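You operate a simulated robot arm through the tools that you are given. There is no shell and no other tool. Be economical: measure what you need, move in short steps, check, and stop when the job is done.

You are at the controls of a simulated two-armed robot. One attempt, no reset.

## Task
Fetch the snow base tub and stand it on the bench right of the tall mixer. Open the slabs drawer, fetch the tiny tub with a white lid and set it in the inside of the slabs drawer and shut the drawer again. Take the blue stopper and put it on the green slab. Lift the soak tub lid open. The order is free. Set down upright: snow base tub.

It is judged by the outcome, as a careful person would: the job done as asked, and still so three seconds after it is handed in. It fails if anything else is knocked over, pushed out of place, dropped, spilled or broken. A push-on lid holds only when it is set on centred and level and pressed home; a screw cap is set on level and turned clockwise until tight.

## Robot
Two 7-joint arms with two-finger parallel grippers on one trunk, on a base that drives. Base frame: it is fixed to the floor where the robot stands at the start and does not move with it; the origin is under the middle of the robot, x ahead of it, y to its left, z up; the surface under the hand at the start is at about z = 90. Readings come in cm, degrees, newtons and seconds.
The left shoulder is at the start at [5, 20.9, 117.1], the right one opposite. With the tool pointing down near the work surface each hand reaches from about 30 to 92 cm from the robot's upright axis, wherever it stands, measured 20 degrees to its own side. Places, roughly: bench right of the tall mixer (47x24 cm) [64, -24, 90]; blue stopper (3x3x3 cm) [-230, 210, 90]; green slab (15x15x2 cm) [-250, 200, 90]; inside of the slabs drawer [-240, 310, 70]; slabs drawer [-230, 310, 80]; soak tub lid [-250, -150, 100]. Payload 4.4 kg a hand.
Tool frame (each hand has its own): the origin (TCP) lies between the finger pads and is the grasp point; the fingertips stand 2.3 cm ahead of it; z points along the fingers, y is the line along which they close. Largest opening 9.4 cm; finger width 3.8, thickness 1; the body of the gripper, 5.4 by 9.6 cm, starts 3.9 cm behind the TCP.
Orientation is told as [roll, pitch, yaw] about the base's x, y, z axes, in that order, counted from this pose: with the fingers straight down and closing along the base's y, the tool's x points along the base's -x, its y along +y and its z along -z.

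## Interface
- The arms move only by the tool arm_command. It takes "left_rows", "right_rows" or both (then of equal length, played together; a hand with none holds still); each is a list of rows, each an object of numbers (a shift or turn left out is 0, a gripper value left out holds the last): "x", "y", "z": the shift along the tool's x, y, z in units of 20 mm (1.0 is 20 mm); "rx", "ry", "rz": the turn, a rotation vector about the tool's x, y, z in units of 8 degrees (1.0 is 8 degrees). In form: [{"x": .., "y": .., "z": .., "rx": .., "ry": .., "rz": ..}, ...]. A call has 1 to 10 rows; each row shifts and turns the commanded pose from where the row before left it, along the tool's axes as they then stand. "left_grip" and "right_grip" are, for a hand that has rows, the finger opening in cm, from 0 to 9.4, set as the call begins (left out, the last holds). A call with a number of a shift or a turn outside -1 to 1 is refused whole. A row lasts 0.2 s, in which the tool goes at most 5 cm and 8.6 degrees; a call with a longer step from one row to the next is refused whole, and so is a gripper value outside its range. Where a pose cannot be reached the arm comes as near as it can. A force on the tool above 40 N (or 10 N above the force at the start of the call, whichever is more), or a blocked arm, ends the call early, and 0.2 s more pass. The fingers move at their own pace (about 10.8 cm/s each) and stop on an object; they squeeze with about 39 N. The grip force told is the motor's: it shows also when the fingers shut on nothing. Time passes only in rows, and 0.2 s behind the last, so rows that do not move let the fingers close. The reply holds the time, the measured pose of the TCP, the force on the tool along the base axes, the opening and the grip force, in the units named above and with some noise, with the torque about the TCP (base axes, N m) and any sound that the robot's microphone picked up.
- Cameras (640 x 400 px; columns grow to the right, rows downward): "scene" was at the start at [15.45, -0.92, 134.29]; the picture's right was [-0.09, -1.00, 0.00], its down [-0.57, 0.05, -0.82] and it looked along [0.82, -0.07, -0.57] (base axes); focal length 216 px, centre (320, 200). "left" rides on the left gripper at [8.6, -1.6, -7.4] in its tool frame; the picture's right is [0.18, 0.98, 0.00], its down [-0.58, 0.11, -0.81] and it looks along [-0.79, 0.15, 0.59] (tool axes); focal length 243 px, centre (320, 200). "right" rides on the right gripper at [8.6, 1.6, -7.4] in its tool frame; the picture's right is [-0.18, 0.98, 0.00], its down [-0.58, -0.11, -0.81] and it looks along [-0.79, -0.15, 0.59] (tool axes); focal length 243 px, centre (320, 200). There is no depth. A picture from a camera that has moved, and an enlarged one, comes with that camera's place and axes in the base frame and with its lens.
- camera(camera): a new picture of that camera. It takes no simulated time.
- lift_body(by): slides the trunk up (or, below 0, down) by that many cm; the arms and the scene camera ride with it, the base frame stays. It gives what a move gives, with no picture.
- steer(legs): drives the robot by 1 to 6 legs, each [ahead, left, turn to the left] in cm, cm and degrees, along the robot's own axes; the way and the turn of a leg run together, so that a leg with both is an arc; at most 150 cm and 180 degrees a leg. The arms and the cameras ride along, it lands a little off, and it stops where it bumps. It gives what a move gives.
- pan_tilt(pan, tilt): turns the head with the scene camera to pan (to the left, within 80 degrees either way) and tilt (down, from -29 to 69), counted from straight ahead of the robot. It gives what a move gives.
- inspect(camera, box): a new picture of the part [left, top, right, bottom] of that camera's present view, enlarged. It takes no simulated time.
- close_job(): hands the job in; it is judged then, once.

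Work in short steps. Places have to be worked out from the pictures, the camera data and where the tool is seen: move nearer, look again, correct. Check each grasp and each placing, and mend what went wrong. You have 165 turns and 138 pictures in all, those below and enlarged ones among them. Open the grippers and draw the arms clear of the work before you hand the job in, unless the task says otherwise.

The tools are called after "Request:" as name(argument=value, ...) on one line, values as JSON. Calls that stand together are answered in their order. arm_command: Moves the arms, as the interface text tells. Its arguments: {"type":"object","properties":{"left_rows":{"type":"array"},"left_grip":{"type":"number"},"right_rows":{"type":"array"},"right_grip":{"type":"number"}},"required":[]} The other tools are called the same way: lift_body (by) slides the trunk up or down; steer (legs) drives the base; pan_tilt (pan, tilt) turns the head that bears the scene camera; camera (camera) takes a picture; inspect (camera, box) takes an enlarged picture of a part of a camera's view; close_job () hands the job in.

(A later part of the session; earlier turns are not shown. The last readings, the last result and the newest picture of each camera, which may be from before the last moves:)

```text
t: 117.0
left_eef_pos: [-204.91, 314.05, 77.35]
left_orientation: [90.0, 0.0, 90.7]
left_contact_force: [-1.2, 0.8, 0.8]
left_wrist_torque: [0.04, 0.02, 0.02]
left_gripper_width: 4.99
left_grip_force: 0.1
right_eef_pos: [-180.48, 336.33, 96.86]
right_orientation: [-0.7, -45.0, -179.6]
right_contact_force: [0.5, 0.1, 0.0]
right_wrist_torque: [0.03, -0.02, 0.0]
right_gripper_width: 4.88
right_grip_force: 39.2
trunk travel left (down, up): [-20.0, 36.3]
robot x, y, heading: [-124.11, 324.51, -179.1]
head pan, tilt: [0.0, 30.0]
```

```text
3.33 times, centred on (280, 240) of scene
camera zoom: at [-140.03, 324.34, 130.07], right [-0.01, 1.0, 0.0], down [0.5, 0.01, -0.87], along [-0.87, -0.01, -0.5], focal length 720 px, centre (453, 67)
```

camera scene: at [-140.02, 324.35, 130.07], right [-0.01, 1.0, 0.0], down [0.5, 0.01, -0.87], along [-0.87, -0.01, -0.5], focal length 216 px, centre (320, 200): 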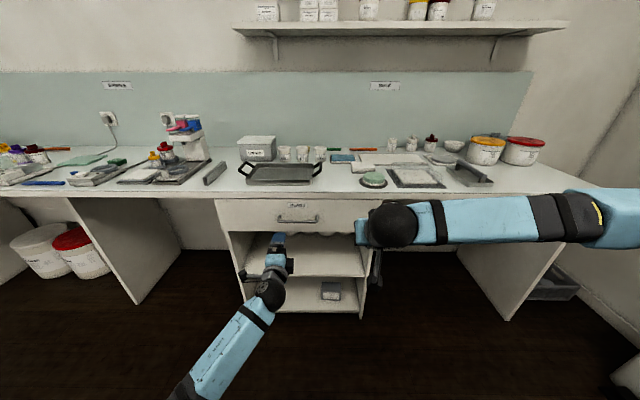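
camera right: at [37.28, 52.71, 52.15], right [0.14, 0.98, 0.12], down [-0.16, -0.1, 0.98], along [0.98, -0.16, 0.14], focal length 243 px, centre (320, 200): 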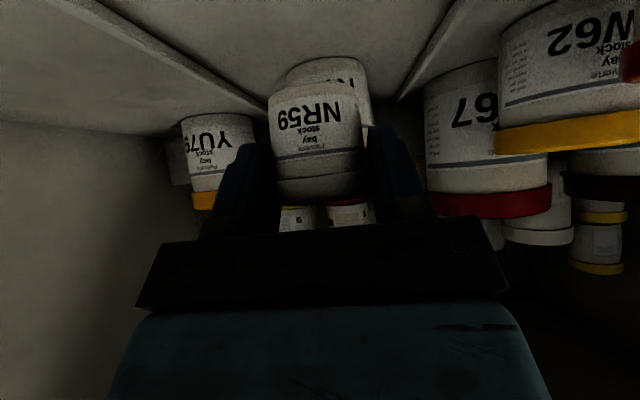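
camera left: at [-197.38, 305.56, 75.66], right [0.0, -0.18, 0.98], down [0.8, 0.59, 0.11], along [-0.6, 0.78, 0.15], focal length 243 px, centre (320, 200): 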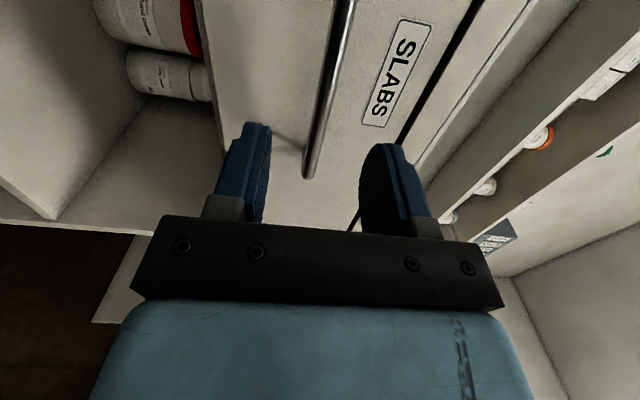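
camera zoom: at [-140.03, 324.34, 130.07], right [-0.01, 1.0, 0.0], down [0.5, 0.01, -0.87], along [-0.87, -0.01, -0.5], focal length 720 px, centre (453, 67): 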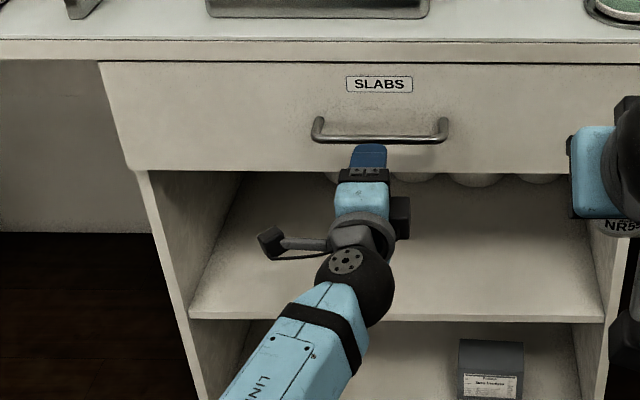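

Handle bar at x about −213.6, z 77.9. Advance the open fingers around it; force limits will stop me on contact.

Request:
arm_command(left_rows=[{"z": 0.7, "y": 0.05}, {"z": 0.7, "y": 0.05}, {"z": 0.7, "y": 0.05}, {"z": 0.7, "y": 0.05}, {"z": 0.7}, {"z": 0.6}])

Request:
camera(camera="left")

```text
t: 118.4
left_eef_pos: [-213.1, 313.92, 77.76]
left_orientation: [90.0, 0.0, 90.8]
left_contact_force: [-0.8, -0.1, 0.2]
left_wrist_torque: [0.0, -0.01, 0.0]
left_gripper_width: 5.0
left_grip_force: 0.1
right_eef_pos: [-180.52, 336.23, 96.89]
right_orientation: [-0.7, -44.8, -179.7]
right_contact_force: [-1.3, 0.2, 0.6]
right_wrist_torque: [0.0, 0.0, 0.01]
right_gripper_width: 4.88
right_grip_force: 39.1
trunk travel left (down, up): [-20.0, 36.3]
robot x, y, heading: [-124.02, 324.43, -179.2]
head pan, tilt: [0.0, 30.0]
```

```text
77 pictures are left
camera left: at [-205.56, 305.36, 76.05], right [0.0, -0.18, 0.98], down [0.8, 0.59, 0.11], along [-0.6, 0.78, 0.15], focal length 243 px, centre (320, 200)
```

left: 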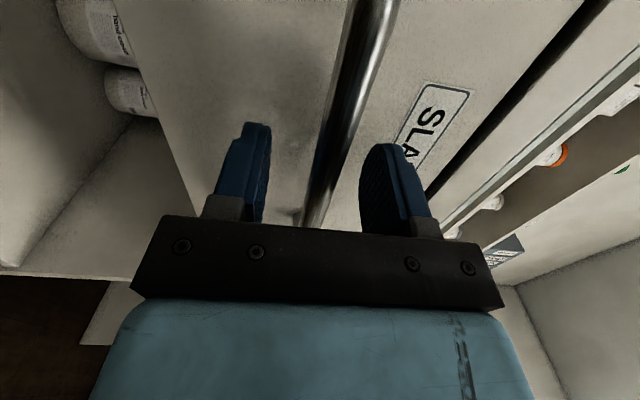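

Bar is between the fingers. Close on it.

Request:
arm_command(left_rows=[{}, {}, {}, {}], left_grip=0.3)

```text
t: 119.4
left_eef_pos: [-213.04, 313.89, 77.71]
left_orientation: [90.0, -0.1, 90.8]
left_contact_force: [1.1, -0.5, -4.5]
left_wrist_torque: [0.1, 0.03, 0.1]
left_gripper_width: 1.16
left_grip_force: 44.6
right_eef_pos: [-180.59, 336.32, 96.86]
right_orientation: [-0.7, -44.8, -179.6]
right_contact_force: [-0.7, 0.3, -0.1]
right_wrist_torque: [0.04, -0.03, -0.03]
right_gripper_width: 4.86
right_grip_force: 38.8
trunk travel left (down, up): [-20.0, 36.3]
robot x, y, heading: [-123.98, 324.65, -179.2]
head pan, tilt: [0.0, 30.0]
```

Handle gripped (1.16 cm). Pull the drawer out with the arm.

Request:
arm_command(left_rows=[{"z": -0.5}, {"z": -0.8}, {"z": -1}, {"z": -1}, {"z": -1}, {"z": -1}, {"z": -1}, {"z": -1}, {"z": -1}, {"z": -1}])

Request:
camera(camera="scene")

```text
t: 121.6
left_eef_pos: [-194.82, 313.99, 77.69]
left_orientation: [90.0, 0.2, 90.9]
left_contact_force: [0.2, -2.2, -15.4]
left_wrist_torque: [0.68, 0.06, -0.48]
left_gripper_width: 1.17
left_grip_force: 45.0
right_eef_pos: [-180.7, 336.28, 96.7]
right_orientation: [-0.7, -44.7, -179.6]
right_contact_force: [-0.1, -0.3, -0.8]
right_wrist_torque: [0.03, 0.0, 0.06]
right_gripper_width: 4.88
right_grip_force: 38.8
trunk travel left (down, up): [-20.0, 36.3]
robot x, y, heading: [-123.98, 324.33, -179.3]
head pan, tilt: [0.0, 30.0]
```

```text
76 pictures are left
camera scene: at [-140.23, 324.3, 130.04], right [-0.01, 1.0, 0.0], down [0.5, 0.01, -0.86], along [-0.86, -0.01, -0.5], focal length 216 px, centre (320, 200)
```

scene: 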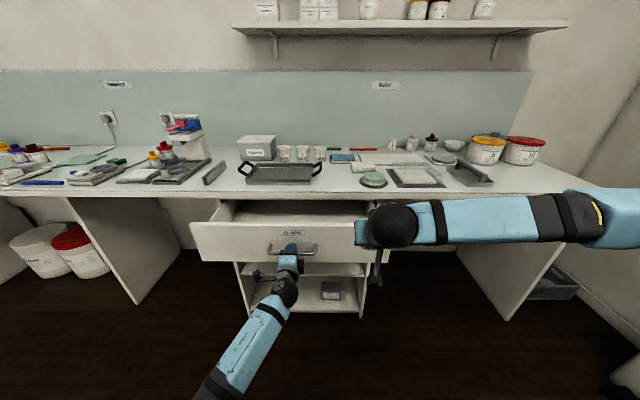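

Drawer opens smoothly. Pull 12 cm further.

Request:
arm_command(left_rows=[{"z": -1, "y": 0.03}, {"z": -1, "y": 0.03}, {"z": -1}, {"z": -1}, {"z": -1}, {"z": -1}])

Request:
camera(camera="scene")

```text
t: 121.9
left_eef_pos: [-194.21, 313.98, 77.69]
left_orientation: [90.0, 0.3, 90.7]
left_contact_force: [0.2, 6.5, -16.1]
left_wrist_torque: [0.99, -0.05, 1.17]
left_gripper_width: 1.19
left_grip_force: 45.6
right_eef_pos: [-180.66, 336.34, 96.82]
right_orientation: [-0.7, -44.8, -179.7]
right_contact_force: [0.1, -0.5, 0.5]
right_wrist_torque: [0.04, 0.02, 0.03]
right_gripper_width: 4.83
right_grip_force: 39.1
trunk travel left (down, up): [-20.0, 36.3]
robot x, y, heading: [-124.24, 324.73, -179.3]
head pan, tilt: [0.0, 30.0]
stopped in row 1 (left hand): the force on the tool passed its limit at 47 N (the readings are from after the stop); the commanded pose is now the measured one
```

```text
75 pictures are left
camera scene: at [-140.05, 324.34, 130.06], right [-0.01, 1.0, 0.0], down [0.5, 0.01, -0.87], along [-0.87, -0.01, -0.5], focal length 216 px, centre (320, 200)
```

scene: 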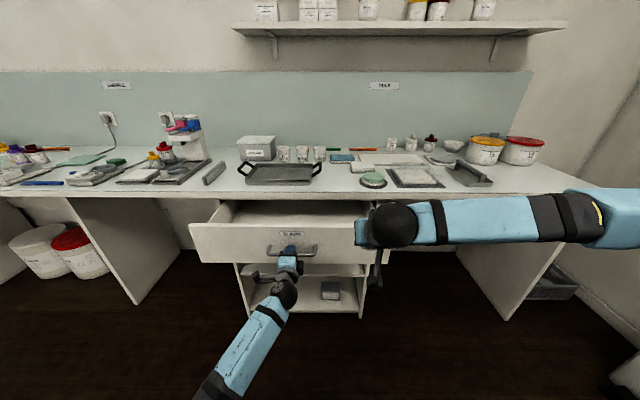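

The drawer hit its stop at about 19 cm open. Check the opening's edges and interior closely.

Request:
inspect(camera="scene", box=[180, 180, 380, 300])

Request:
camera(camera="right")

```text
3.20 times, centred on (280, 240) of scene
camera zoom: at [-140.05, 324.34, 130.06], right [-0.01, 1.0, 0.0], down [0.5, 0.01, -0.87], along [-0.87, -0.01, -0.5], focal length 691 px, centre (448, 72)
```

zoom: 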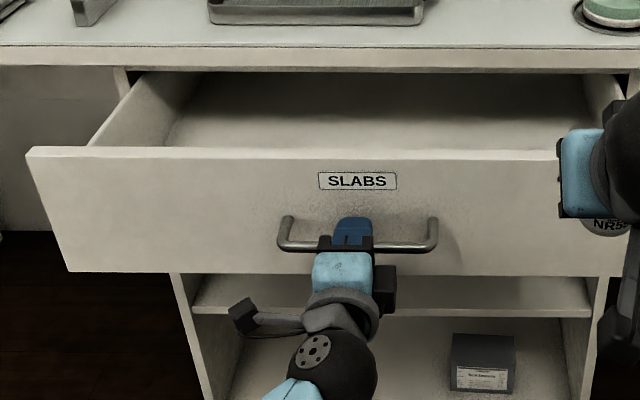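

```text
73 pictures are left
camera right: at [-169.08, 334.66, 96.07], right [-0.13, -0.98, 0.12], down [0.16, 0.1, 0.98], along [-0.98, 0.15, 0.14], focal length 243 px, centre (320, 200)
```

right: 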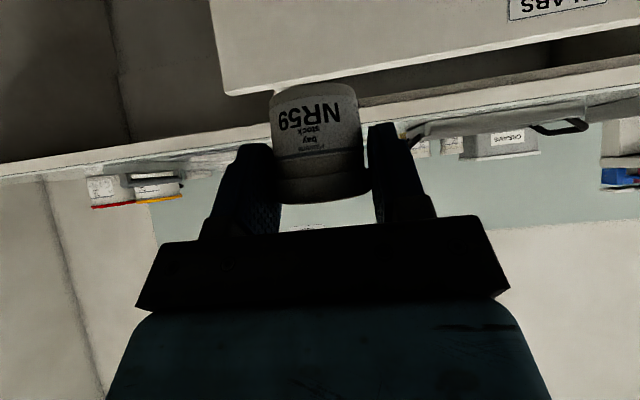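

The drawer is empty; the opening spans x −201 to −215.7, floor near z 75. Release the handle, retreat the left hand, and yaw the right hand 90° to the left so its tilted body lies along the drawer's width.

Request:
arm_command(left_rows=[{}, {}, {"z": -1}, {"z": -1}, {"z": -1}, {"z": -1}, {"z": -1}, {"z": -1}], left_grip=5, right_rows=[{"rx": -0.707, "rz": -0.707}, {"rx": -0.707, "rz": -0.707}, {"rx": -0.707, "rz": -0.707}, {"rx": -0.707, "rz": -0.707}, {"rx": -0.707, "rz": -0.707}, {"rx": -0.707, "rz": -0.707}, {"rx": -0.707, "rz": -0.707}, {"rx": -0.707, "rz": -0.707}])

Request:
arm_command(right_rows=[{"rx": -0.707, "rz": -0.707}, {"rx": -0.707, "rz": -0.707}, {"rx": -0.707, "rz": -0.707}, {"rx": -0.177, "rz": -0.177}])

Request:
camera(camera="scene")

```text
t: 123.1
left_eef_pos: [-191.31, 312.59, 80.11]
left_orientation: [92.6, 1.8, 91.5]
left_contact_force: [0.0, 11.3, -26.4]
left_wrist_torque: [0.94, -0.3, 0.07]
left_gripper_width: 6.2
left_grip_force: 13.5
right_eef_pos: [-180.52, 336.57, 96.55]
right_orientation: [-0.3, -44.4, -142.3]
right_contact_force: [1.2, -0.8, -0.2]
right_wrist_torque: [0.02, -0.01, -0.02]
right_gripper_width: 4.86
right_grip_force: 38.6
trunk travel left (down, up): [-20.0, 36.3]
robot x, y, heading: [-124.5, 324.96, -179.3]
head pan, tilt: [0.0, 30.0]
stopped in row 5 (left hand): the force on the tool passed its limit at 49 N (the readings are from after the stop); the commanded pose is now the measured one
```

```text
t: 124.1
left_eef_pos: [-191.33, 312.32, 80.32]
left_orientation: [92.7, 2.0, 91.6]
left_contact_force: [0.0, 14.8, -32.7]
left_wrist_torque: [1.1, -0.38, -0.33]
left_gripper_width: 6.43
left_grip_force: 16.2
right_eef_pos: [-180.7, 336.5, 96.61]
right_orientation: [0.3, -44.3, -116.6]
right_contact_force: [0.8, 0.2, 0.2]
right_wrist_torque: [-0.02, -0.01, 0.01]
right_gripper_width: 4.86
right_grip_force: 38.9
trunk travel left (down, up): [-20.0, 36.3]
robot x, y, heading: [-124.22, 324.52, -179.2]
head pan, tilt: [0.0, 30.0]
```

```text
72 pictures are left
camera scene: at [-140.36, 324.44, 130.0], right [-0.01, 1.0, 0.0], down [0.5, 0.01, -0.86], along [-0.86, -0.01, -0.5], focal length 216 px, centre (320, 200)
```

scene: 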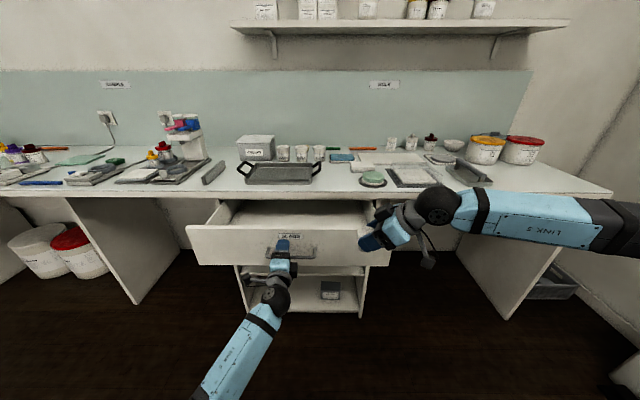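

The left hand is hung up: it rose 2.5 cm and presses up on the bar with its lower finger. I open the fingers fully and lower the hand.

Request:
inspect(camera="scene", box=[180, 200, 380, 340])

Request:
camera(camera="left")

```text
2.86 times, centred on (280, 270) of scene
camera zoom: at [-140.36, 324.44, 130.0], right [-0.01, 1.0, 0.0], down [0.5, 0.01, -0.86], along [-0.86, -0.01, -0.5], focal length 617 px, centre (434, 0)
```

zoom: 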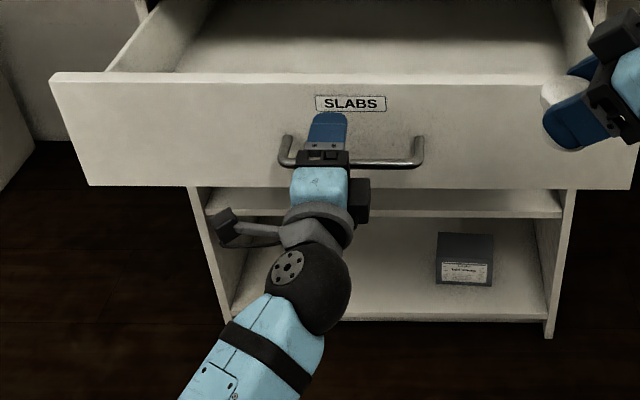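

```text
70 pictures are left
camera left: at [-183.73, 303.87, 78.41], right [0.05, -0.15, 0.99], down [0.79, 0.6, 0.05], along [-0.6, 0.78, 0.15], focal length 243 px, centre (320, 200)
```

left: 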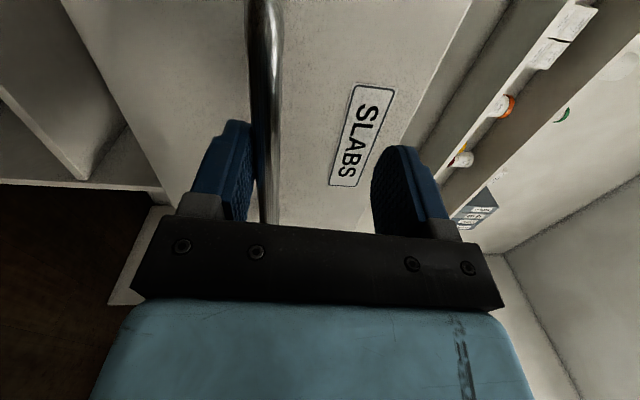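

Lower the hand in small steps to centre the bar.

Request:
arm_command(left_rows=[{"y": -0.4}, {"y": -0.4}, {"y": -0.4}], left_grip=8)

```text
t: 124.9
left_eef_pos: [-192.01, 311.11, 79.24]
left_orientation: [94.4, 2.9, 92.0]
left_contact_force: [0.5, -0.1, 0.4]
left_wrist_torque: [-0.01, -0.02, -0.01]
left_gripper_width: 7.99
left_grip_force: 0.0
right_eef_pos: [-180.52, 336.55, 96.85]
right_orientation: [0.0, -44.4, -116.4]
right_contact_force: [-0.4, 1.0, 0.0]
right_wrist_torque: [0.04, 0.01, 0.0]
right_gripper_width: 4.87
right_grip_force: 39.3
trunk travel left (down, up): [-20.0, 36.3]
robot x, y, heading: [-124.01, 324.57, -179.2]
head pan, tilt: [0.0, 30.0]
```

Contact is gone. Retreat by driving the base back 15 cm rather than bending the arm.

Request:
steer(legs=[[-15, 0, 0]])

Request:
camera(camera="scene")

```text
t: 126.3
left_eef_pos: [-176.92, 311.22, 78.91]
left_orientation: [94.2, 3.0, 92.2]
left_contact_force: [-0.4, -0.2, 0.6]
left_wrist_torque: [0.02, 0.02, 0.0]
left_gripper_width: 7.98
left_grip_force: 0.0
right_eef_pos: [-165.42, 336.66, 96.79]
right_orientation: [0.0, -44.5, -116.4]
right_contact_force: [0.6, 0.4, 0.1]
right_wrist_torque: [0.03, -0.01, -0.02]
right_gripper_width: 4.85
right_grip_force: 38.9
trunk travel left (down, up): [-20.0, 36.3]
robot x, y, heading: [-109.42, 325.25, -179.3]
head pan, tilt: [0.0, 30.0]
```

```text
69 pictures are left
camera scene: at [-124.89, 324.57, 130.03], right [-0.01, 1.0, 0.0], down [0.5, 0.01, -0.87], along [-0.87, -0.01, -0.5], focal length 216 px, centre (320, 200)
```

scene: 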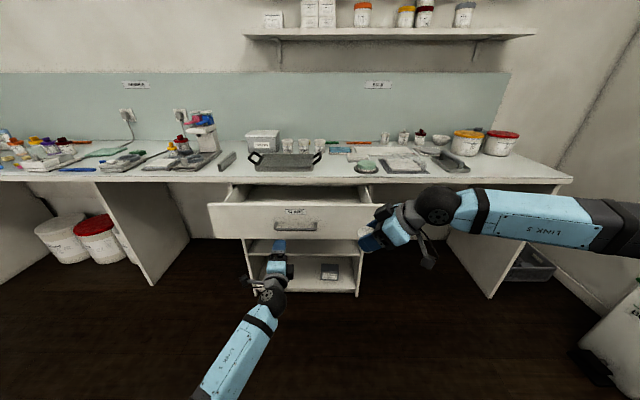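

Drawer stays open. Raise the left hand back up out of the way, and finish the right hand's yaw.

Request:
arm_command(left_rows=[{"x": 0.65, "y": 0.97, "z": -0.3}, {"x": 0.65, "y": 0.97, "z": -0.3}, {"x": 0.65, "y": 0.97, "z": -0.3}, {"x": 0.65, "y": 0.97, "z": -0.3}, {"x": 0.65, "y": 0.97, "z": -0.3}, {"x": 0.65, "y": 0.97, "z": -0.3}, {"x": 0.65, "y": 0.97, "z": -0.3}, {"x": 0.65, "y": 0.97, "z": -0.3}, {"x": 0.65, "y": 0.97, "z": -0.3}, {"x": 0.65, "y": 0.97, "z": -0.3}], right_rows=[{"rx": -0.707, "rz": -0.707}, {"rx": -0.707, "rz": -0.707}, {"rx": -0.707, "rz": -0.707}, {"rx": -0.21, "rz": -0.21}, {}, {}, {}, {}, {}, {}])

Request:
arm_command(left_rows=[{"x": 0.65, "y": 0.97, "z": -0.3}, {"x": 0.65, "y": 0.97, "z": -0.3}, {"x": 0.65, "y": 0.97, "z": -0.3}, {"x": 0.65, "y": 0.97, "z": -0.3}, {"x": 0.65, "y": 0.97, "z": -0.3}, {"x": 0.65, "y": 0.97, "z": -0.3}, {"x": 0.65, "y": 0.97, "z": -0.3}, {"x": 0.65, "y": 0.97, "z": -0.3}])

```text
t: 128.5
left_eef_pos: [-169.05, 299.28, 98.54]
left_orientation: [94.1, 2.9, 92.2]
left_contact_force: [-0.3, 0.2, 0.6]
left_wrist_torque: [-0.01, -0.01, -0.01]
left_gripper_width: 7.99
left_grip_force: 0.0
right_eef_pos: [-163.53, 335.73, 95.41]
right_orientation: [-1.8, -44.8, -111.4]
right_contact_force: [-0.2, 0.5, -0.3]
right_wrist_torque: [0.01, 0.01, -0.01]
right_gripper_width: 4.84
right_grip_force: 39.0
right hand out of reach, approached as far as the arm can: row 1, 2, 3
trunk travel left (down, up): [-20.0, 36.3]
robot x, y, heading: [-109.15, 324.95, -179.4]
head pan, tilt: [0.0, 30.0]
```

```text
t: 130.3
left_eef_pos: [-162.75, 290.15, 114.11]
left_orientation: [94.3, 2.9, 92.3]
left_contact_force: [1.2, -0.2, 0.1]
left_wrist_torque: [-0.02, 0.02, 0.0]
left_gripper_width: 8.02
left_grip_force: 0.1
right_eef_pos: [-163.47, 335.71, 95.4]
right_orientation: [-1.8, -44.8, -111.3]
right_contact_force: [-0.4, -0.1, -0.4]
right_wrist_torque: [0.02, -0.02, -0.02]
right_gripper_width: 4.85
right_grip_force: 39.2
trunk travel left (down, up): [-20.0, 36.3]
robot x, y, heading: [-109.3, 324.7, -179.1]
head pan, tilt: [0.0, 30.0]
```

The right wrist yaw stops at 68°, so I turn the base 21° left to make up the rest, and approach.

Request:
lift_body(by=3)

Request:
steer(legs=[[0, 0, 21.3], [25, -10, 0]])

Request:
pan_tilt(pan=-20, tilt=45)

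Request:
camera(camera="scene")

Request:
camera(camera="right")

```text
t: 131.0
left_eef_pos: [-162.91, 290.16, 117.1]
left_orientation: [94.0, 3.0, 92.2]
left_contact_force: [0.7, -0.9, 0.6]
left_wrist_torque: [0.02, 0.02, -0.01]
left_gripper_width: 8.0
left_grip_force: 0.0
right_eef_pos: [-163.66, 335.66, 98.31]
right_orientation: [-1.7, -44.7, -111.4]
right_contact_force: [0.1, 0.6, 0.0]
right_wrist_torque: [0.01, -0.01, 0.0]
right_gripper_width: 4.88
right_grip_force: 39.2
trunk travel left (down, up): [-23.0, 33.3]
robot x, y, heading: [-108.9, 324.7, -179.1]
head pan, tilt: [0.0, 30.0]
```

```text
t: 134.1
left_eef_pos: [-173.22, 273.26, 117.12]
left_orientation: [94.1, 3.0, 113.2]
left_contact_force: [-0.1, -0.2, -0.8]
left_wrist_torque: [-0.01, 0.01, 0.0]
left_gripper_width: 8.03
left_grip_force: 0.0
right_eef_pos: [-190.21, 315.55, 98.33]
right_orientation: [-1.6, -44.8, -90.4]
right_contact_force: [0.8, 0.2, -0.5]
right_wrist_torque: [0.03, -0.02, 0.03]
right_gripper_width: 4.85
right_grip_force: 38.7
trunk travel left (down, up): [-23.0, 33.3]
robot x, y, heading: [-135.77, 325.03, -158.4]
head pan, tilt: [0.0, 30.0]
```

```text
t: 134.9
left_eef_pos: [-173.16, 273.39, 117.09]
left_orientation: [94.2, 2.9, 113.2]
left_contact_force: [-0.2, -1.0, 0.4]
left_wrist_torque: [0.0, 0.01, -0.02]
left_gripper_width: 8.01
left_grip_force: 0.0
right_eef_pos: [-190.1, 315.65, 98.43]
right_orientation: [-1.6, -44.8, -90.4]
right_contact_force: [-0.8, 0.1, 0.3]
right_wrist_torque: [-0.01, -0.03, -0.01]
right_gripper_width: 4.87
right_grip_force: 39.1
trunk travel left (down, up): [-23.0, 33.3]
robot x, y, heading: [-135.39, 325.17, -158.3]
head pan, tilt: [-20.0, 45.0]
```

```text
68 pictures are left
camera scene: at [-149.9, 322.18, 130.82], right [-0.03, 1.0, 0.0], down [0.71, 0.02, -0.71], along [-0.71, -0.02, -0.71], focal length 216 px, centre (320, 200)
```

scene: 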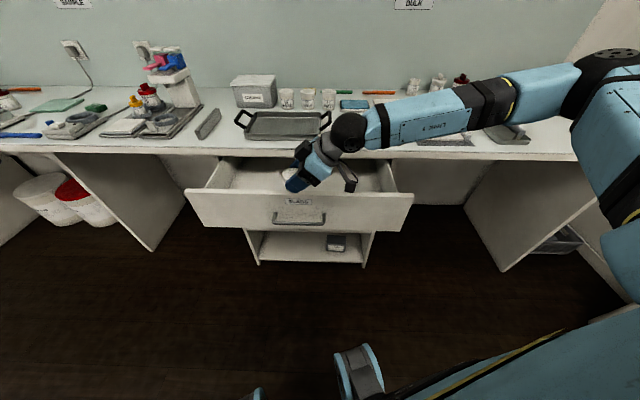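

```text
67 pictures are left
camera right: at [-188.18, 326.87, 97.61], right [0.98, -0.16, 0.11], down [-0.08, 0.16, 0.98], along [-0.17, -0.97, 0.14], focal length 243 px, centre (320, 200)
```

right: 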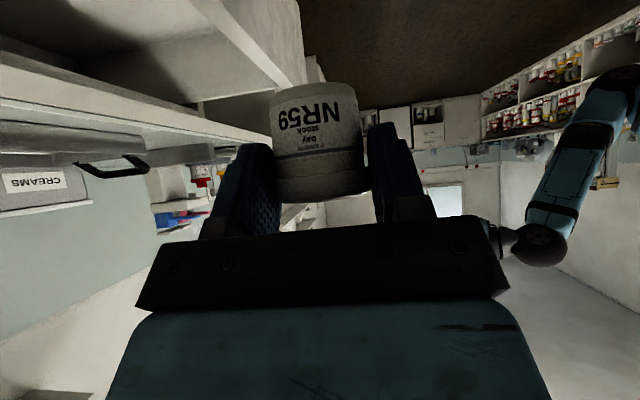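

Hand now points along −y with the tub over the drawer's front. Move it to (−208, 308) above the opening.

Request:
arm_command(right_rows=[{"y": -0.98, "x": -0.29, "z": 0.29}, {"y": -0.98, "x": -0.29, "z": 0.29}, {"y": -0.98, "x": -0.29, "z": 0.29}, {"y": -0.98, "x": -0.29, "z": 0.29}, {"y": -0.98, "x": -0.29, "z": 0.29}, {"y": -0.98, "x": -0.29, "z": 0.29}, {"y": -0.98, "x": -0.29, "z": 0.29}, {"y": -0.98, "x": -0.29, "z": 0.29}, {"y": -0.98, "x": -0.29, "z": 0.29}])

Request:
camera(camera="scene")

Request:
camera(camera="right")

```text
t: 136.9
left_eef_pos: [-173.09, 273.35, 117.16]
left_orientation: [94.2, 3.0, 113.2]
left_contact_force: [0.2, -0.3, 0.7]
left_wrist_torque: [0.03, -0.02, 0.02]
left_gripper_width: 7.99
left_grip_force: 0.2
right_eef_pos: [-190.15, 315.57, 98.36]
right_orientation: [-1.7, -44.9, -90.3]
right_contact_force: [0.5, -0.4, -0.9]
right_wrist_torque: [0.02, 0.01, -0.02]
right_gripper_width: 4.85
right_grip_force: 39.0
right hand out of reach, approached as far as the arm can: row 1, 2, 3, 4, 5, 6, 7, 8, 9
trunk travel left (down, up): [-23.0, 33.3]
robot x, y, heading: [-135.75, 324.98, -158.4]
head pan, tilt: [-20.0, 45.0]
```

```text
66 pictures are left
camera scene: at [-149.9, 322.19, 130.81], right [-0.03, 1.0, 0.0], down [0.71, 0.02, -0.71], along [-0.71, -0.02, -0.71], focal length 216 px, centre (320, 200)
```

scene: 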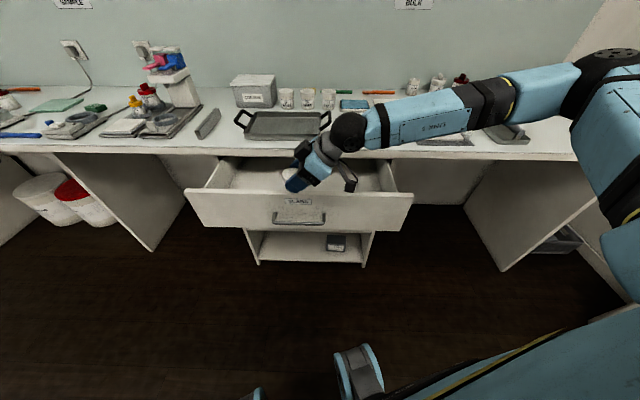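

```text
65 pictures are left
camera right: at [-188.18, 326.87, 97.61], right [0.98, -0.16, 0.11], down [-0.08, 0.16, 0.98], along [-0.17, -0.97, 0.14], focal length 243 px, centre (320, 200)
```

right: 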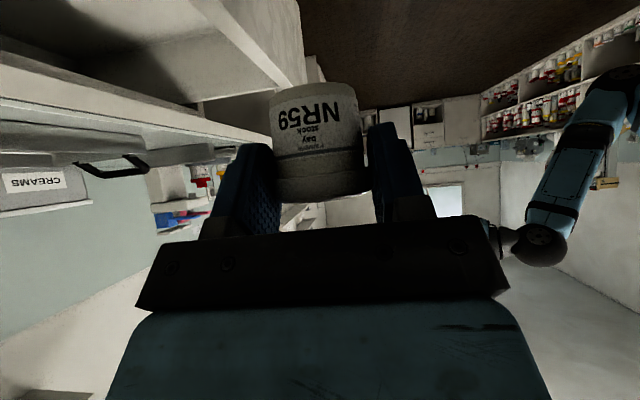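

The arm is at a wrist limit, so I move the whole base 19 cm ahead instead; then lower by trunk.

Request:
steer(legs=[[19.3, 0.4, 0]])

Request:
camera(camera="scene")

Request:
camera(camera="right")

```text
t: 138.5
left_eef_pos: [-191.1, 265.92, 117.09]
left_orientation: [94.2, 3.0, 113.2]
left_contact_force: [0.2, -0.4, -0.3]
left_wrist_torque: [0.02, 0.01, 0.03]
left_gripper_width: 7.99
left_grip_force: 0.1
right_eef_pos: [-208.08, 308.02, 98.42]
right_orientation: [-1.6, -44.8, -90.4]
right_contact_force: [0.4, -0.5, -0.6]
right_wrist_torque: [-0.02, -0.01, 0.0]
right_gripper_width: 4.86
right_grip_force: 39.0
trunk travel left (down, up): [-23.0, 33.3]
robot x, y, heading: [-153.43, 317.74, -158.2]
head pan, tilt: [-20.0, 45.0]
```

```text
64 pictures are left
camera scene: at [-167.87, 314.62, 130.8], right [-0.03, 1.0, 0.0], down [0.71, 0.02, -0.71], along [-0.71, -0.02, -0.71], focal length 216 px, centre (320, 200)
```

scene: 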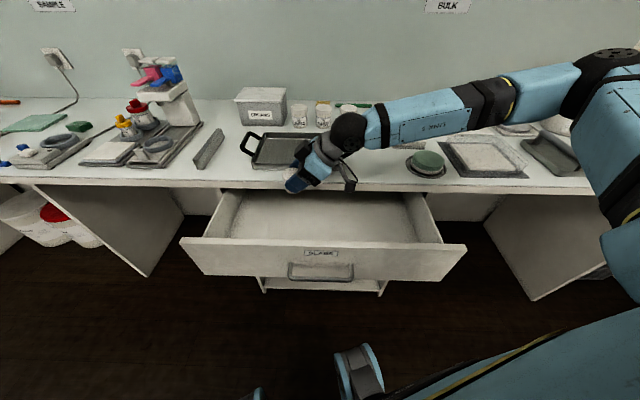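

```text
63 pictures are left
camera right: at [-206.13, 319.32, 97.58], right [0.98, -0.16, 0.11], down [-0.08, 0.16, 0.98], along [-0.17, -0.97, 0.14], focal length 243 px, centre (320, 200)
```

right: 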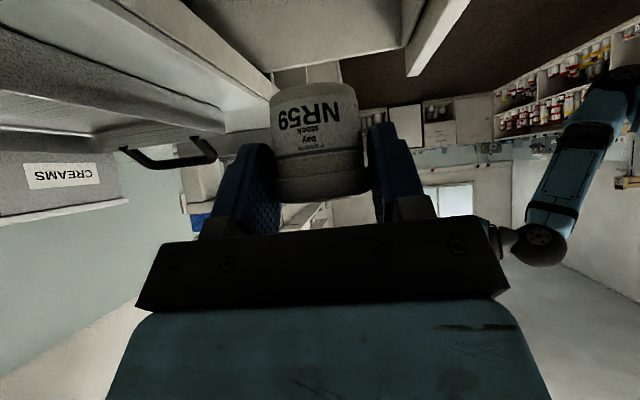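

The forearm would sweep low over the bench objects in this posture, so I abandon it. Instead I'll enter facing the drawer, with the hand steepened to pass the front panel. Back off, re-square the base, and undo the hand yaw.

Request:
steer(legs=[[-40, 0, 0], [0, 0, -21.8], [0, 24, 0]])

Request:
lift_body(by=12)

Request:
arm_command(right_rows=[{"rx": 0.707, "rz": 0.707}, {"rx": 0.707, "rz": 0.707}, {"rx": 0.707, "rz": 0.707}, {"rx": 0.707, "rz": 0.707}, {"rx": 0.707, "rz": 0.707}, {"rx": 0.707, "rz": 0.707}, {"rx": 0.707, "rz": 0.707}, {"rx": 0.707, "rz": 0.707}, {"rx": 0.39, "rz": 0.39}])

```text
t: 144.5
left_eef_pos: [-169.91, 274.61, 117.11]
left_orientation: [94.2, 2.9, 91.1]
left_contact_force: [0.4, 0.4, -0.5]
left_wrist_torque: [0.01, -0.03, -0.01]
left_gripper_width: 8.03
left_grip_force: 0.0
right_eef_pos: [-169.81, 320.22, 98.46]
right_orientation: [-1.7, -44.7, -112.4]
right_contact_force: [-0.6, -0.3, -1.1]
right_wrist_torque: [0.01, -0.02, 0.02]
right_gripper_width: 4.86
right_grip_force: 39.1
trunk travel left (down, up): [-23.0, 33.3]
robot x, y, heading: [-115.29, 308.46, 179.4]
head pan, tilt: [-20.0, 45.0]
```

```text
t: 146.0
left_eef_pos: [-169.9, 274.58, 129.19]
left_orientation: [94.1, 3.1, 91.1]
left_contact_force: [0.4, 0.4, 0.7]
left_wrist_torque: [0.01, 0.01, -0.01]
left_gripper_width: 7.99
left_grip_force: 0.0
right_eef_pos: [-169.7, 320.21, 110.38]
right_orientation: [-1.7, -44.8, -112.3]
right_contact_force: [-0.2, -0.4, 0.3]
right_wrist_torque: [0.03, 0.0, -0.03]
right_gripper_width: 4.85
right_grip_force: 38.5
trunk travel left (down, up): [-35.0, 21.3]
robot x, y, heading: [-115.87, 308.59, 179.9]
head pan, tilt: [-20.0, 45.0]
```

```text
t: 148.0
left_eef_pos: [-169.81, 274.6, 129.15]
left_orientation: [94.3, 3.0, 91.1]
left_contact_force: [0.3, -0.4, 0.5]
left_wrist_torque: [-0.03, 0.0, -0.01]
left_gripper_width: 8.02
left_grip_force: 0.1
right_eef_pos: [-169.78, 320.2, 110.42]
right_orientation: [-0.9, -46.1, 178.5]
right_contact_force: [0.0, -0.3, -0.9]
right_wrist_torque: [0.03, 0.01, 0.03]
right_gripper_width: 4.87
right_grip_force: 38.8
trunk travel left (down, up): [-35.0, 21.3]
robot x, y, heading: [-115.53, 308.41, 179.5]
head pan, tilt: [-20.0, 45.0]
```

Now drive 21 cm in, steepen the hand to about 18° from vertical, and bring it over the opening at (−212, 320, 96).

Request:
steer(legs=[[21.5, 0, 0.5]])

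Request:
arm_command(right_rows=[{"ry": 0.9}, {"ry": 0.9}, {"ry": 0.9}, {"ry": 0.8}])

Request:
arm_command(right_rows=[{"x": -0.76, "z": 0.98}, {"x": -0.76, "z": 0.98}, {"x": -0.76, "z": 0.98}, {"x": -0.76, "z": 0.98}, {"x": -0.76, "z": 0.98}, {"x": -0.76, "z": 0.98}, {"x": -0.76, "z": 0.98}, {"x": -0.76, "z": 0.98}, {"x": -0.76, "z": 0.98}])

Request:
camera(camera="scene")

Request:
camera(camera="right")

```text
t: 149.6
left_eef_pos: [-190.84, 274.2, 129.15]
left_orientation: [94.1, 3.0, 91.6]
left_contact_force: [-0.1, 0.0, 0.7]
left_wrist_torque: [0.01, -0.02, 0.05]
left_gripper_width: 8.0
left_grip_force: 0.1
right_eef_pos: [-190.99, 319.74, 110.3]
right_orientation: [-0.9, -46.0, 179.0]
right_contact_force: [-0.6, -0.4, -1.0]
right_wrist_torque: [0.02, -0.01, 0.0]
right_gripper_width: 4.87
right_grip_force: 38.8
trunk travel left (down, up): [-35.0, 21.3]
robot x, y, heading: [-136.89, 308.29, -179.9]
head pan, tilt: [-20.0, 45.0]
```

```text
t: 150.6
left_eef_pos: [-190.88, 274.21, 129.24]
left_orientation: [94.1, 3.0, 91.6]
left_contact_force: [-1.0, 0.4, -0.9]
left_wrist_torque: [0.03, -0.01, 0.02]
left_gripper_width: 7.99
left_grip_force: 0.1
right_eef_pos: [-191.06, 319.76, 110.49]
right_orientation: [-0.6, -17.9, 178.6]
right_contact_force: [0.2, 0.4, -0.5]
right_wrist_torque: [0.01, 0.0, -0.06]
right_gripper_width: 4.88
right_grip_force: 39.3
trunk travel left (down, up): [-35.0, 21.3]
robot x, y, heading: [-136.75, 308.66, -179.8]
head pan, tilt: [-20.0, 45.0]
```

```text
t: 152.6
left_eef_pos: [-190.9, 274.23, 129.12]
left_orientation: [94.1, 2.9, 91.6]
left_contact_force: [-0.4, 0.0, -0.6]
left_wrist_torque: [0.03, -0.03, -0.01]
left_gripper_width: 7.99
left_grip_force: 0.0
right_eef_pos: [-209.88, 320.45, 97.95]
right_orientation: [-0.6, -18.1, 178.7]
right_contact_force: [-1.0, -0.5, -0.6]
right_wrist_torque: [0.02, 0.0, 0.02]
right_gripper_width: 4.84
right_grip_force: 39.1
trunk travel left (down, up): [-35.0, 21.3]
robot x, y, heading: [-136.39, 308.45, -179.8]
head pan, tilt: [-20.0, 45.0]
```

```text
62 pictures are left
camera scene: at [-151.29, 311.05, 142.8], right [0.34, 0.94, 0.0], down [0.67, -0.24, -0.71], along [-0.66, 0.24, -0.71], focal length 216 px, centre (320, 200)
```

scene: 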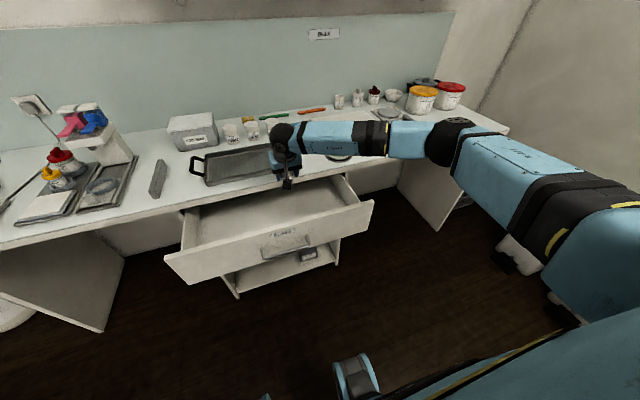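

```text
61 pictures are left
camera right: at [-199.11, 318.35, 102.34], right [-0.2, -0.98, 0.05], down [-0.3, 0.11, 0.95], along [-0.93, 0.18, -0.32], focal length 243 px, centre (320, 200)
```

right: 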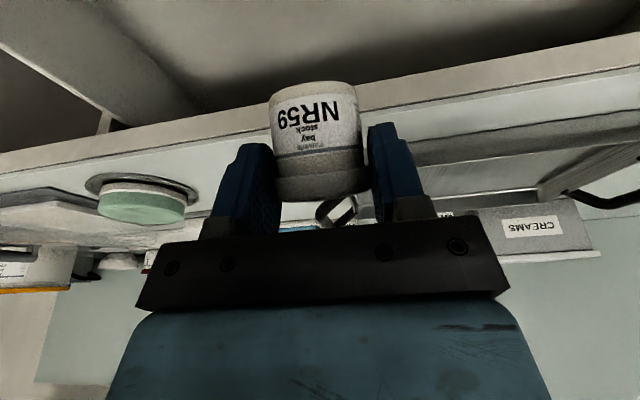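

Forearm now stays in front of the bench. Before lowering, measure the panel edge versus the camera stalk.

Request:
inspect(camera="scene", box=[220, 100, 400, 260])

```text
2.50 times, centred on (310, 180) of scene
camera zoom: at [-151.29, 311.05, 142.8], right [0.34, 0.94, 0.0], down [0.67, -0.24, -0.71], along [-0.66, 0.24, -0.71], focal length 540 px, centre (345, 250)
```

zoom: 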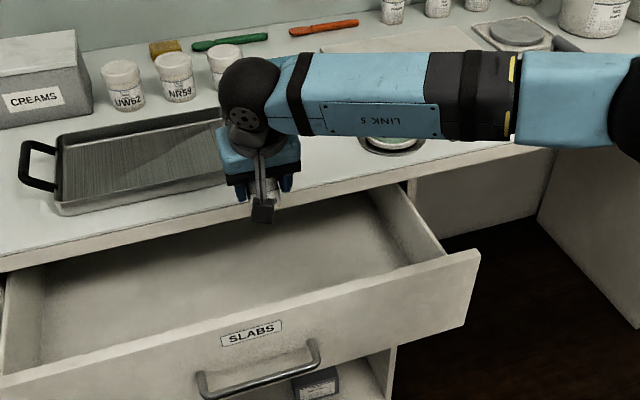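

Opening is about 17 cm (x −198 to −215). I set the hand fully vertical over x −211.4, then lower with the trunk.

Request:
arm_command(right_rows=[{"ry": 0.75}, {"ry": 0.75}, {"ry": 0.75}, {"x": -0.4}, {"x": -0.4}])

Request:
lift_body(by=-10)

Request:
camera(camera="right")

Request:
inspect(camera="scene", box=[220, 100, 400, 260])

```text
t: 153.8
left_eef_pos: [-190.87, 274.21, 129.13]
left_orientation: [94.2, 3.0, 91.6]
left_contact_force: [-0.8, 0.2, 0.3]
left_wrist_torque: [0.01, -0.02, -0.02]
left_gripper_width: 8.01
left_grip_force: 0.1
right_eef_pos: [-211.24, 320.39, 97.96]
right_orientation: [-0.7, 0.1, 178.4]
right_contact_force: [0.5, -0.5, -0.9]
right_wrist_torque: [0.01, -0.02, -0.01]
right_gripper_width: 4.89
right_grip_force: 38.9
trunk travel left (down, up): [-35.0, 21.3]
robot x, y, heading: [-137.03, 308.37, -179.9]
head pan, tilt: [-20.0, 45.0]
```

```text
t: 155.2
left_eef_pos: [-190.78, 274.29, 119.36]
left_orientation: [94.2, 2.9, 91.5]
left_contact_force: [0.2, 0.2, -0.1]
left_wrist_torque: [-0.01, 0.03, 0.02]
left_gripper_width: 8.0
left_grip_force: 0.1
right_eef_pos: [-211.37, 320.41, 87.91]
right_orientation: [-0.7, -0.1, 178.4]
right_contact_force: [0.7, 0.2, -1.2]
right_wrist_torque: [0.0, 0.01, 0.0]
right_gripper_width: 4.87
right_grip_force: 38.6
trunk travel left (down, up): [-25.0, 31.3]
robot x, y, heading: [-136.55, 308.21, -179.9]
head pan, tilt: [-20.0, 45.0]
```

```text
59 pictures are left
camera right: at [-202.49, 318.48, 95.41], right [-0.21, -0.98, -0.01], down [-0.58, 0.12, 0.81], along [-0.79, 0.18, -0.59], focal length 243 px, centre (320, 200)
```

right: 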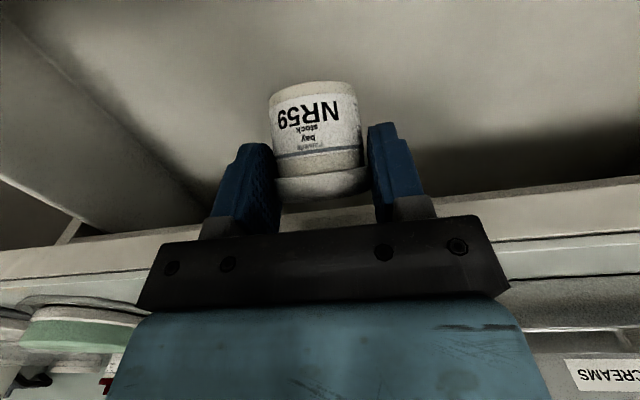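

```text
2.50 times, centred on (310, 180) of scene
camera zoom: at [-151.2, 311.06, 132.82], right [0.34, 0.94, 0.0], down [0.66, -0.24, -0.71], along [-0.67, 0.24, -0.71], focal length 540 px, centre (345, 250)
```

zoom: 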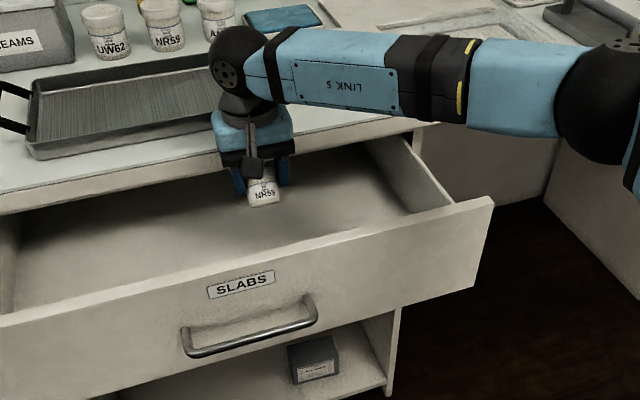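

Good clearance all round. Lower 5 cm more, then swing forward and level the tub under the bench lip.

Request:
lift_body(by=-5)

Request:
arm_command(right_rows=[{"ry": -0.94, "x": -0.335, "z": 0.21}, {"ry": -0.94, "x": -0.305, "z": 0.25}, {"ry": -0.94, "x": -0.27, "z": 0.29}, {"ry": -0.94, "x": -0.23, "z": 0.32}, {"ry": -0.94, "x": -0.185, "z": 0.35}, {"ry": -0.94, "x": -0.14, "z": 0.37}])

Request:
camera(camera="right")

Request:
inspect(camera="scene", box=[220, 100, 400, 260])

```text
t: 156.1
left_eef_pos: [-190.7, 274.25, 114.16]
left_orientation: [94.2, 3.1, 91.6]
left_contact_force: [0.2, -0.6, -0.5]
left_wrist_torque: [0.01, -0.01, -0.03]
left_gripper_width: 7.99
left_grip_force: 0.1
right_eef_pos: [-211.12, 320.51, 82.93]
right_orientation: [-0.5, -0.2, 178.3]
right_contact_force: [0.0, 0.7, -0.7]
right_wrist_torque: [-0.01, 0.03, 0.01]
right_gripper_width: 4.83
right_grip_force: 38.8
trunk travel left (down, up): [-20.0, 36.3]
robot x, y, heading: [-136.89, 308.45, -179.9]
head pan, tilt: [-20.0, 45.0]
```

```text
t: 157.5
left_eef_pos: [-190.81, 274.25, 114.09]
left_orientation: [94.3, 3.0, 91.6]
left_contact_force: [-0.7, 0.3, -0.6]
left_wrist_torque: [0.01, 0.0, 0.0]
left_gripper_width: 8.0
left_grip_force: 0.0
right_eef_pos: [-215.19, 320.56, 80.39]
right_orientation: [-0.8, -45.3, 179.0]
right_contact_force: [0.9, 0.5, -0.2]
right_wrist_torque: [0.03, -0.04, 0.02]
right_gripper_width: 4.85
right_grip_force: 38.7
trunk travel left (down, up): [-20.0, 36.3]
robot x, y, heading: [-136.68, 308.3, -180.0]
head pan, tilt: [-20.0, 45.0]
```

```text
57 pictures are left
camera right: at [-203.88, 318.6, 79.53], right [-0.16, -0.98, 0.12], down [0.17, 0.09, 0.98], along [-0.97, 0.17, 0.15], focal length 243 px, centre (320, 200)
```

right: 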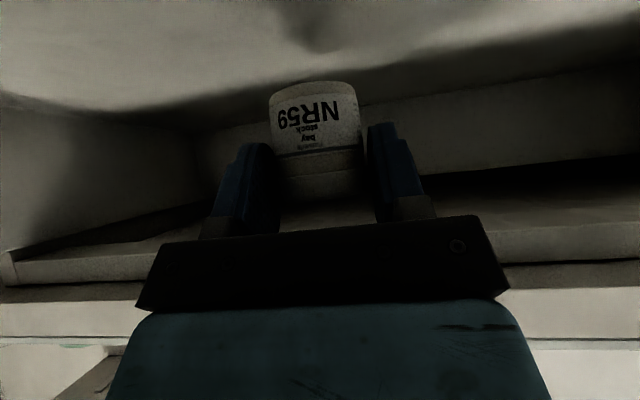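

```text
2.50 times, centred on (310, 180) of scene
camera zoom: at [-151.25, 311.07, 127.81], right [0.34, 0.94, 0.0], down [0.67, -0.24, -0.71], along [-0.66, 0.24, -0.71], focal length 540 px, centre (345, 250)
```

zoom: 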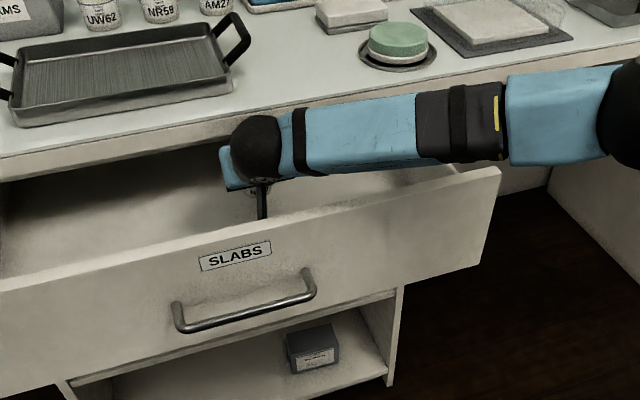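

Tub is upright inside, clear of the panel. Lower in 3 mm steps to the floor.

Request:
arm_command(right_rows=[{"x": 0.106, "z": 0.106}, {"x": 0.106, "z": 0.106}, {"x": 0.106, "z": 0.106}, {"x": 0.106, "z": 0.106}, {"x": 0.106, "z": 0.106}])

Request:
camera(camera="right")

```text
t: 158.7
left_eef_pos: [-190.8, 274.18, 114.13]
left_orientation: [94.2, 3.0, 91.5]
left_contact_force: [0.0, -0.1, -0.1]
left_wrist_torque: [0.01, 0.0, 0.01]
left_gripper_width: 8.0
left_grip_force: 0.0
right_eef_pos: [-215.31, 320.75, 78.83]
right_orientation: [-0.8, -45.2, 179.0]
right_contact_force: [0.5, 0.9, -0.7]
right_wrist_torque: [-0.02, 0.0, 0.0]
right_gripper_width: 4.87
right_grip_force: 38.9
trunk travel left (down, up): [-20.0, 36.3]
robot x, y, heading: [-136.81, 308.77, -179.9]
head pan, tilt: [-20.0, 45.0]
```

```text
55 pictures are left
camera right: at [-203.87, 318.67, 78.02], right [-0.16, -0.98, 0.12], down [0.16, 0.09, 0.98], along [-0.97, 0.17, 0.15], focal length 243 px, centre (320, 200)
```

right: 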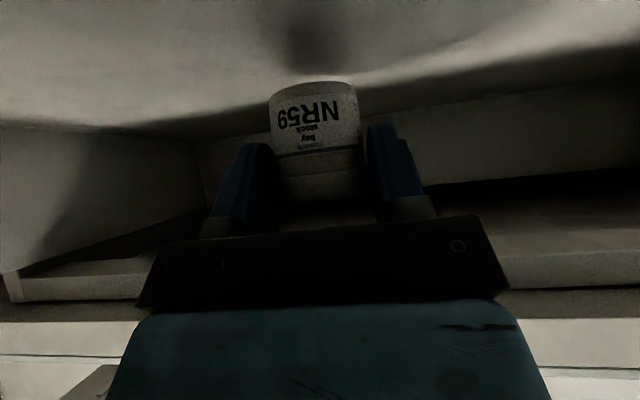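

Nearly there; continue with 2 mm steps.

Request:
arm_command(right_rows=[{"x": 0.08, "z": 0.08}, {"x": 0.08, "z": 0.08}, {"x": 0.08, "z": 0.08}, {"x": 0.08, "z": 0.08}])

```text
t: 159.7
left_eef_pos: [-190.68, 274.32, 114.23]
left_orientation: [94.1, 3.0, 91.6]
left_contact_force: [0.1, -0.1, -0.2]
left_wrist_torque: [0.01, 0.01, -0.01]
left_gripper_width: 8.0
left_grip_force: 0.0
right_eef_pos: [-215.15, 320.58, 77.97]
right_orientation: [-0.7, -45.3, 179.0]
right_contact_force: [-0.1, -0.4, -0.1]
right_wrist_torque: [-0.01, 0.04, 0.02]
right_gripper_width: 4.84
right_grip_force: 38.9
trunk travel left (down, up): [-20.0, 36.3]
robot x, y, heading: [-136.96, 308.48, -179.9]
head pan, tilt: [-20.0, 45.0]
```

Request:
arm_command(right_rows=[{"x": 0.08, "z": 0.08}, {"x": 0.08, "z": 0.08}, {"x": 0.08, "z": 0.08}, {"x": 0.08, "z": 0.08}])

Request:
camera(camera="right")

```text
t: 160.7
left_eef_pos: [-190.84, 274.21, 114.12]
left_orientation: [94.2, 2.9, 91.6]
left_contact_force: [0.3, 0.2, -0.7]
left_wrist_torque: [0.02, 0.02, 0.0]
left_gripper_width: 8.0
left_grip_force: 0.1
right_eef_pos: [-215.27, 320.68, 77.06]
right_orientation: [-0.9, -45.3, 179.0]
right_contact_force: [-0.7, 0.3, -1.1]
right_wrist_torque: [0.0, 0.03, -0.01]
right_gripper_width: 4.87
right_grip_force: 38.5
trunk travel left (down, up): [-20.0, 36.3]
robot x, y, heading: [-136.54, 308.49, -179.9]
head pan, tilt: [-20.0, 45.0]
```

```text
54 pictures are left
camera right: at [-203.83, 318.65, 76.3], right [-0.16, -0.98, 0.12], down [0.16, 0.09, 0.98], along [-0.97, 0.17, 0.15], focal length 243 px, centre (320, 200)
```

right: 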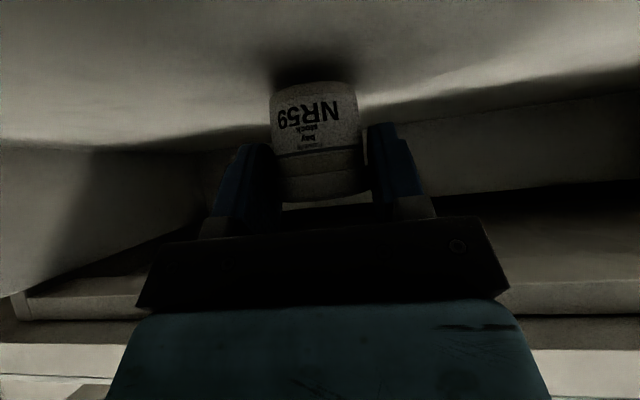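

Shadow is closing on the base but no contact yet; continue.

Request:
arm_command(right_rows=[{"x": 0.08, "z": 0.08}, {"x": 0.08, "z": 0.08}, {"x": 0.08, "z": 0.08}, {"x": 0.08, "z": 0.08}, {"x": 0.08, "z": 0.08}])

Request:
inspect(camera="scene", box=[220, 100, 400, 260])

```text
t: 161.9
left_eef_pos: [-190.66, 274.31, 114.22]
left_orientation: [94.3, 2.9, 91.6]
left_contact_force: [0.9, 0.7, -0.4]
left_wrist_torque: [-0.02, -0.02, 0.0]
left_gripper_width: 8.02
left_grip_force: 0.0
right_eef_pos: [-215.09, 320.56, 76.28]
right_orientation: [-0.7, -45.5, 178.9]
right_contact_force: [-1.5, 1.2, 15.7]
right_wrist_torque: [-0.2, 0.05, -0.06]
right_gripper_width: 4.87
right_grip_force: 38.9
trunk travel left (down, up): [-20.0, 36.3]
robot x, y, heading: [-137.1, 308.8, -180.1]
head pan, tilt: [-20.0, 45.0]
```

```text
2.50 times, centred on (310, 180) of scene
camera zoom: at [-151.04, 311.04, 127.87], right [0.34, 0.94, 0.0], down [0.66, -0.24, -0.71], along [-0.67, 0.24, -0.71], focal length 540 px, centre (345, 250)
```

zoom: 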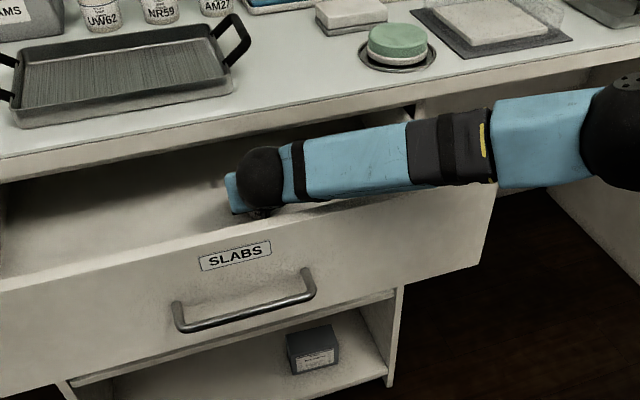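

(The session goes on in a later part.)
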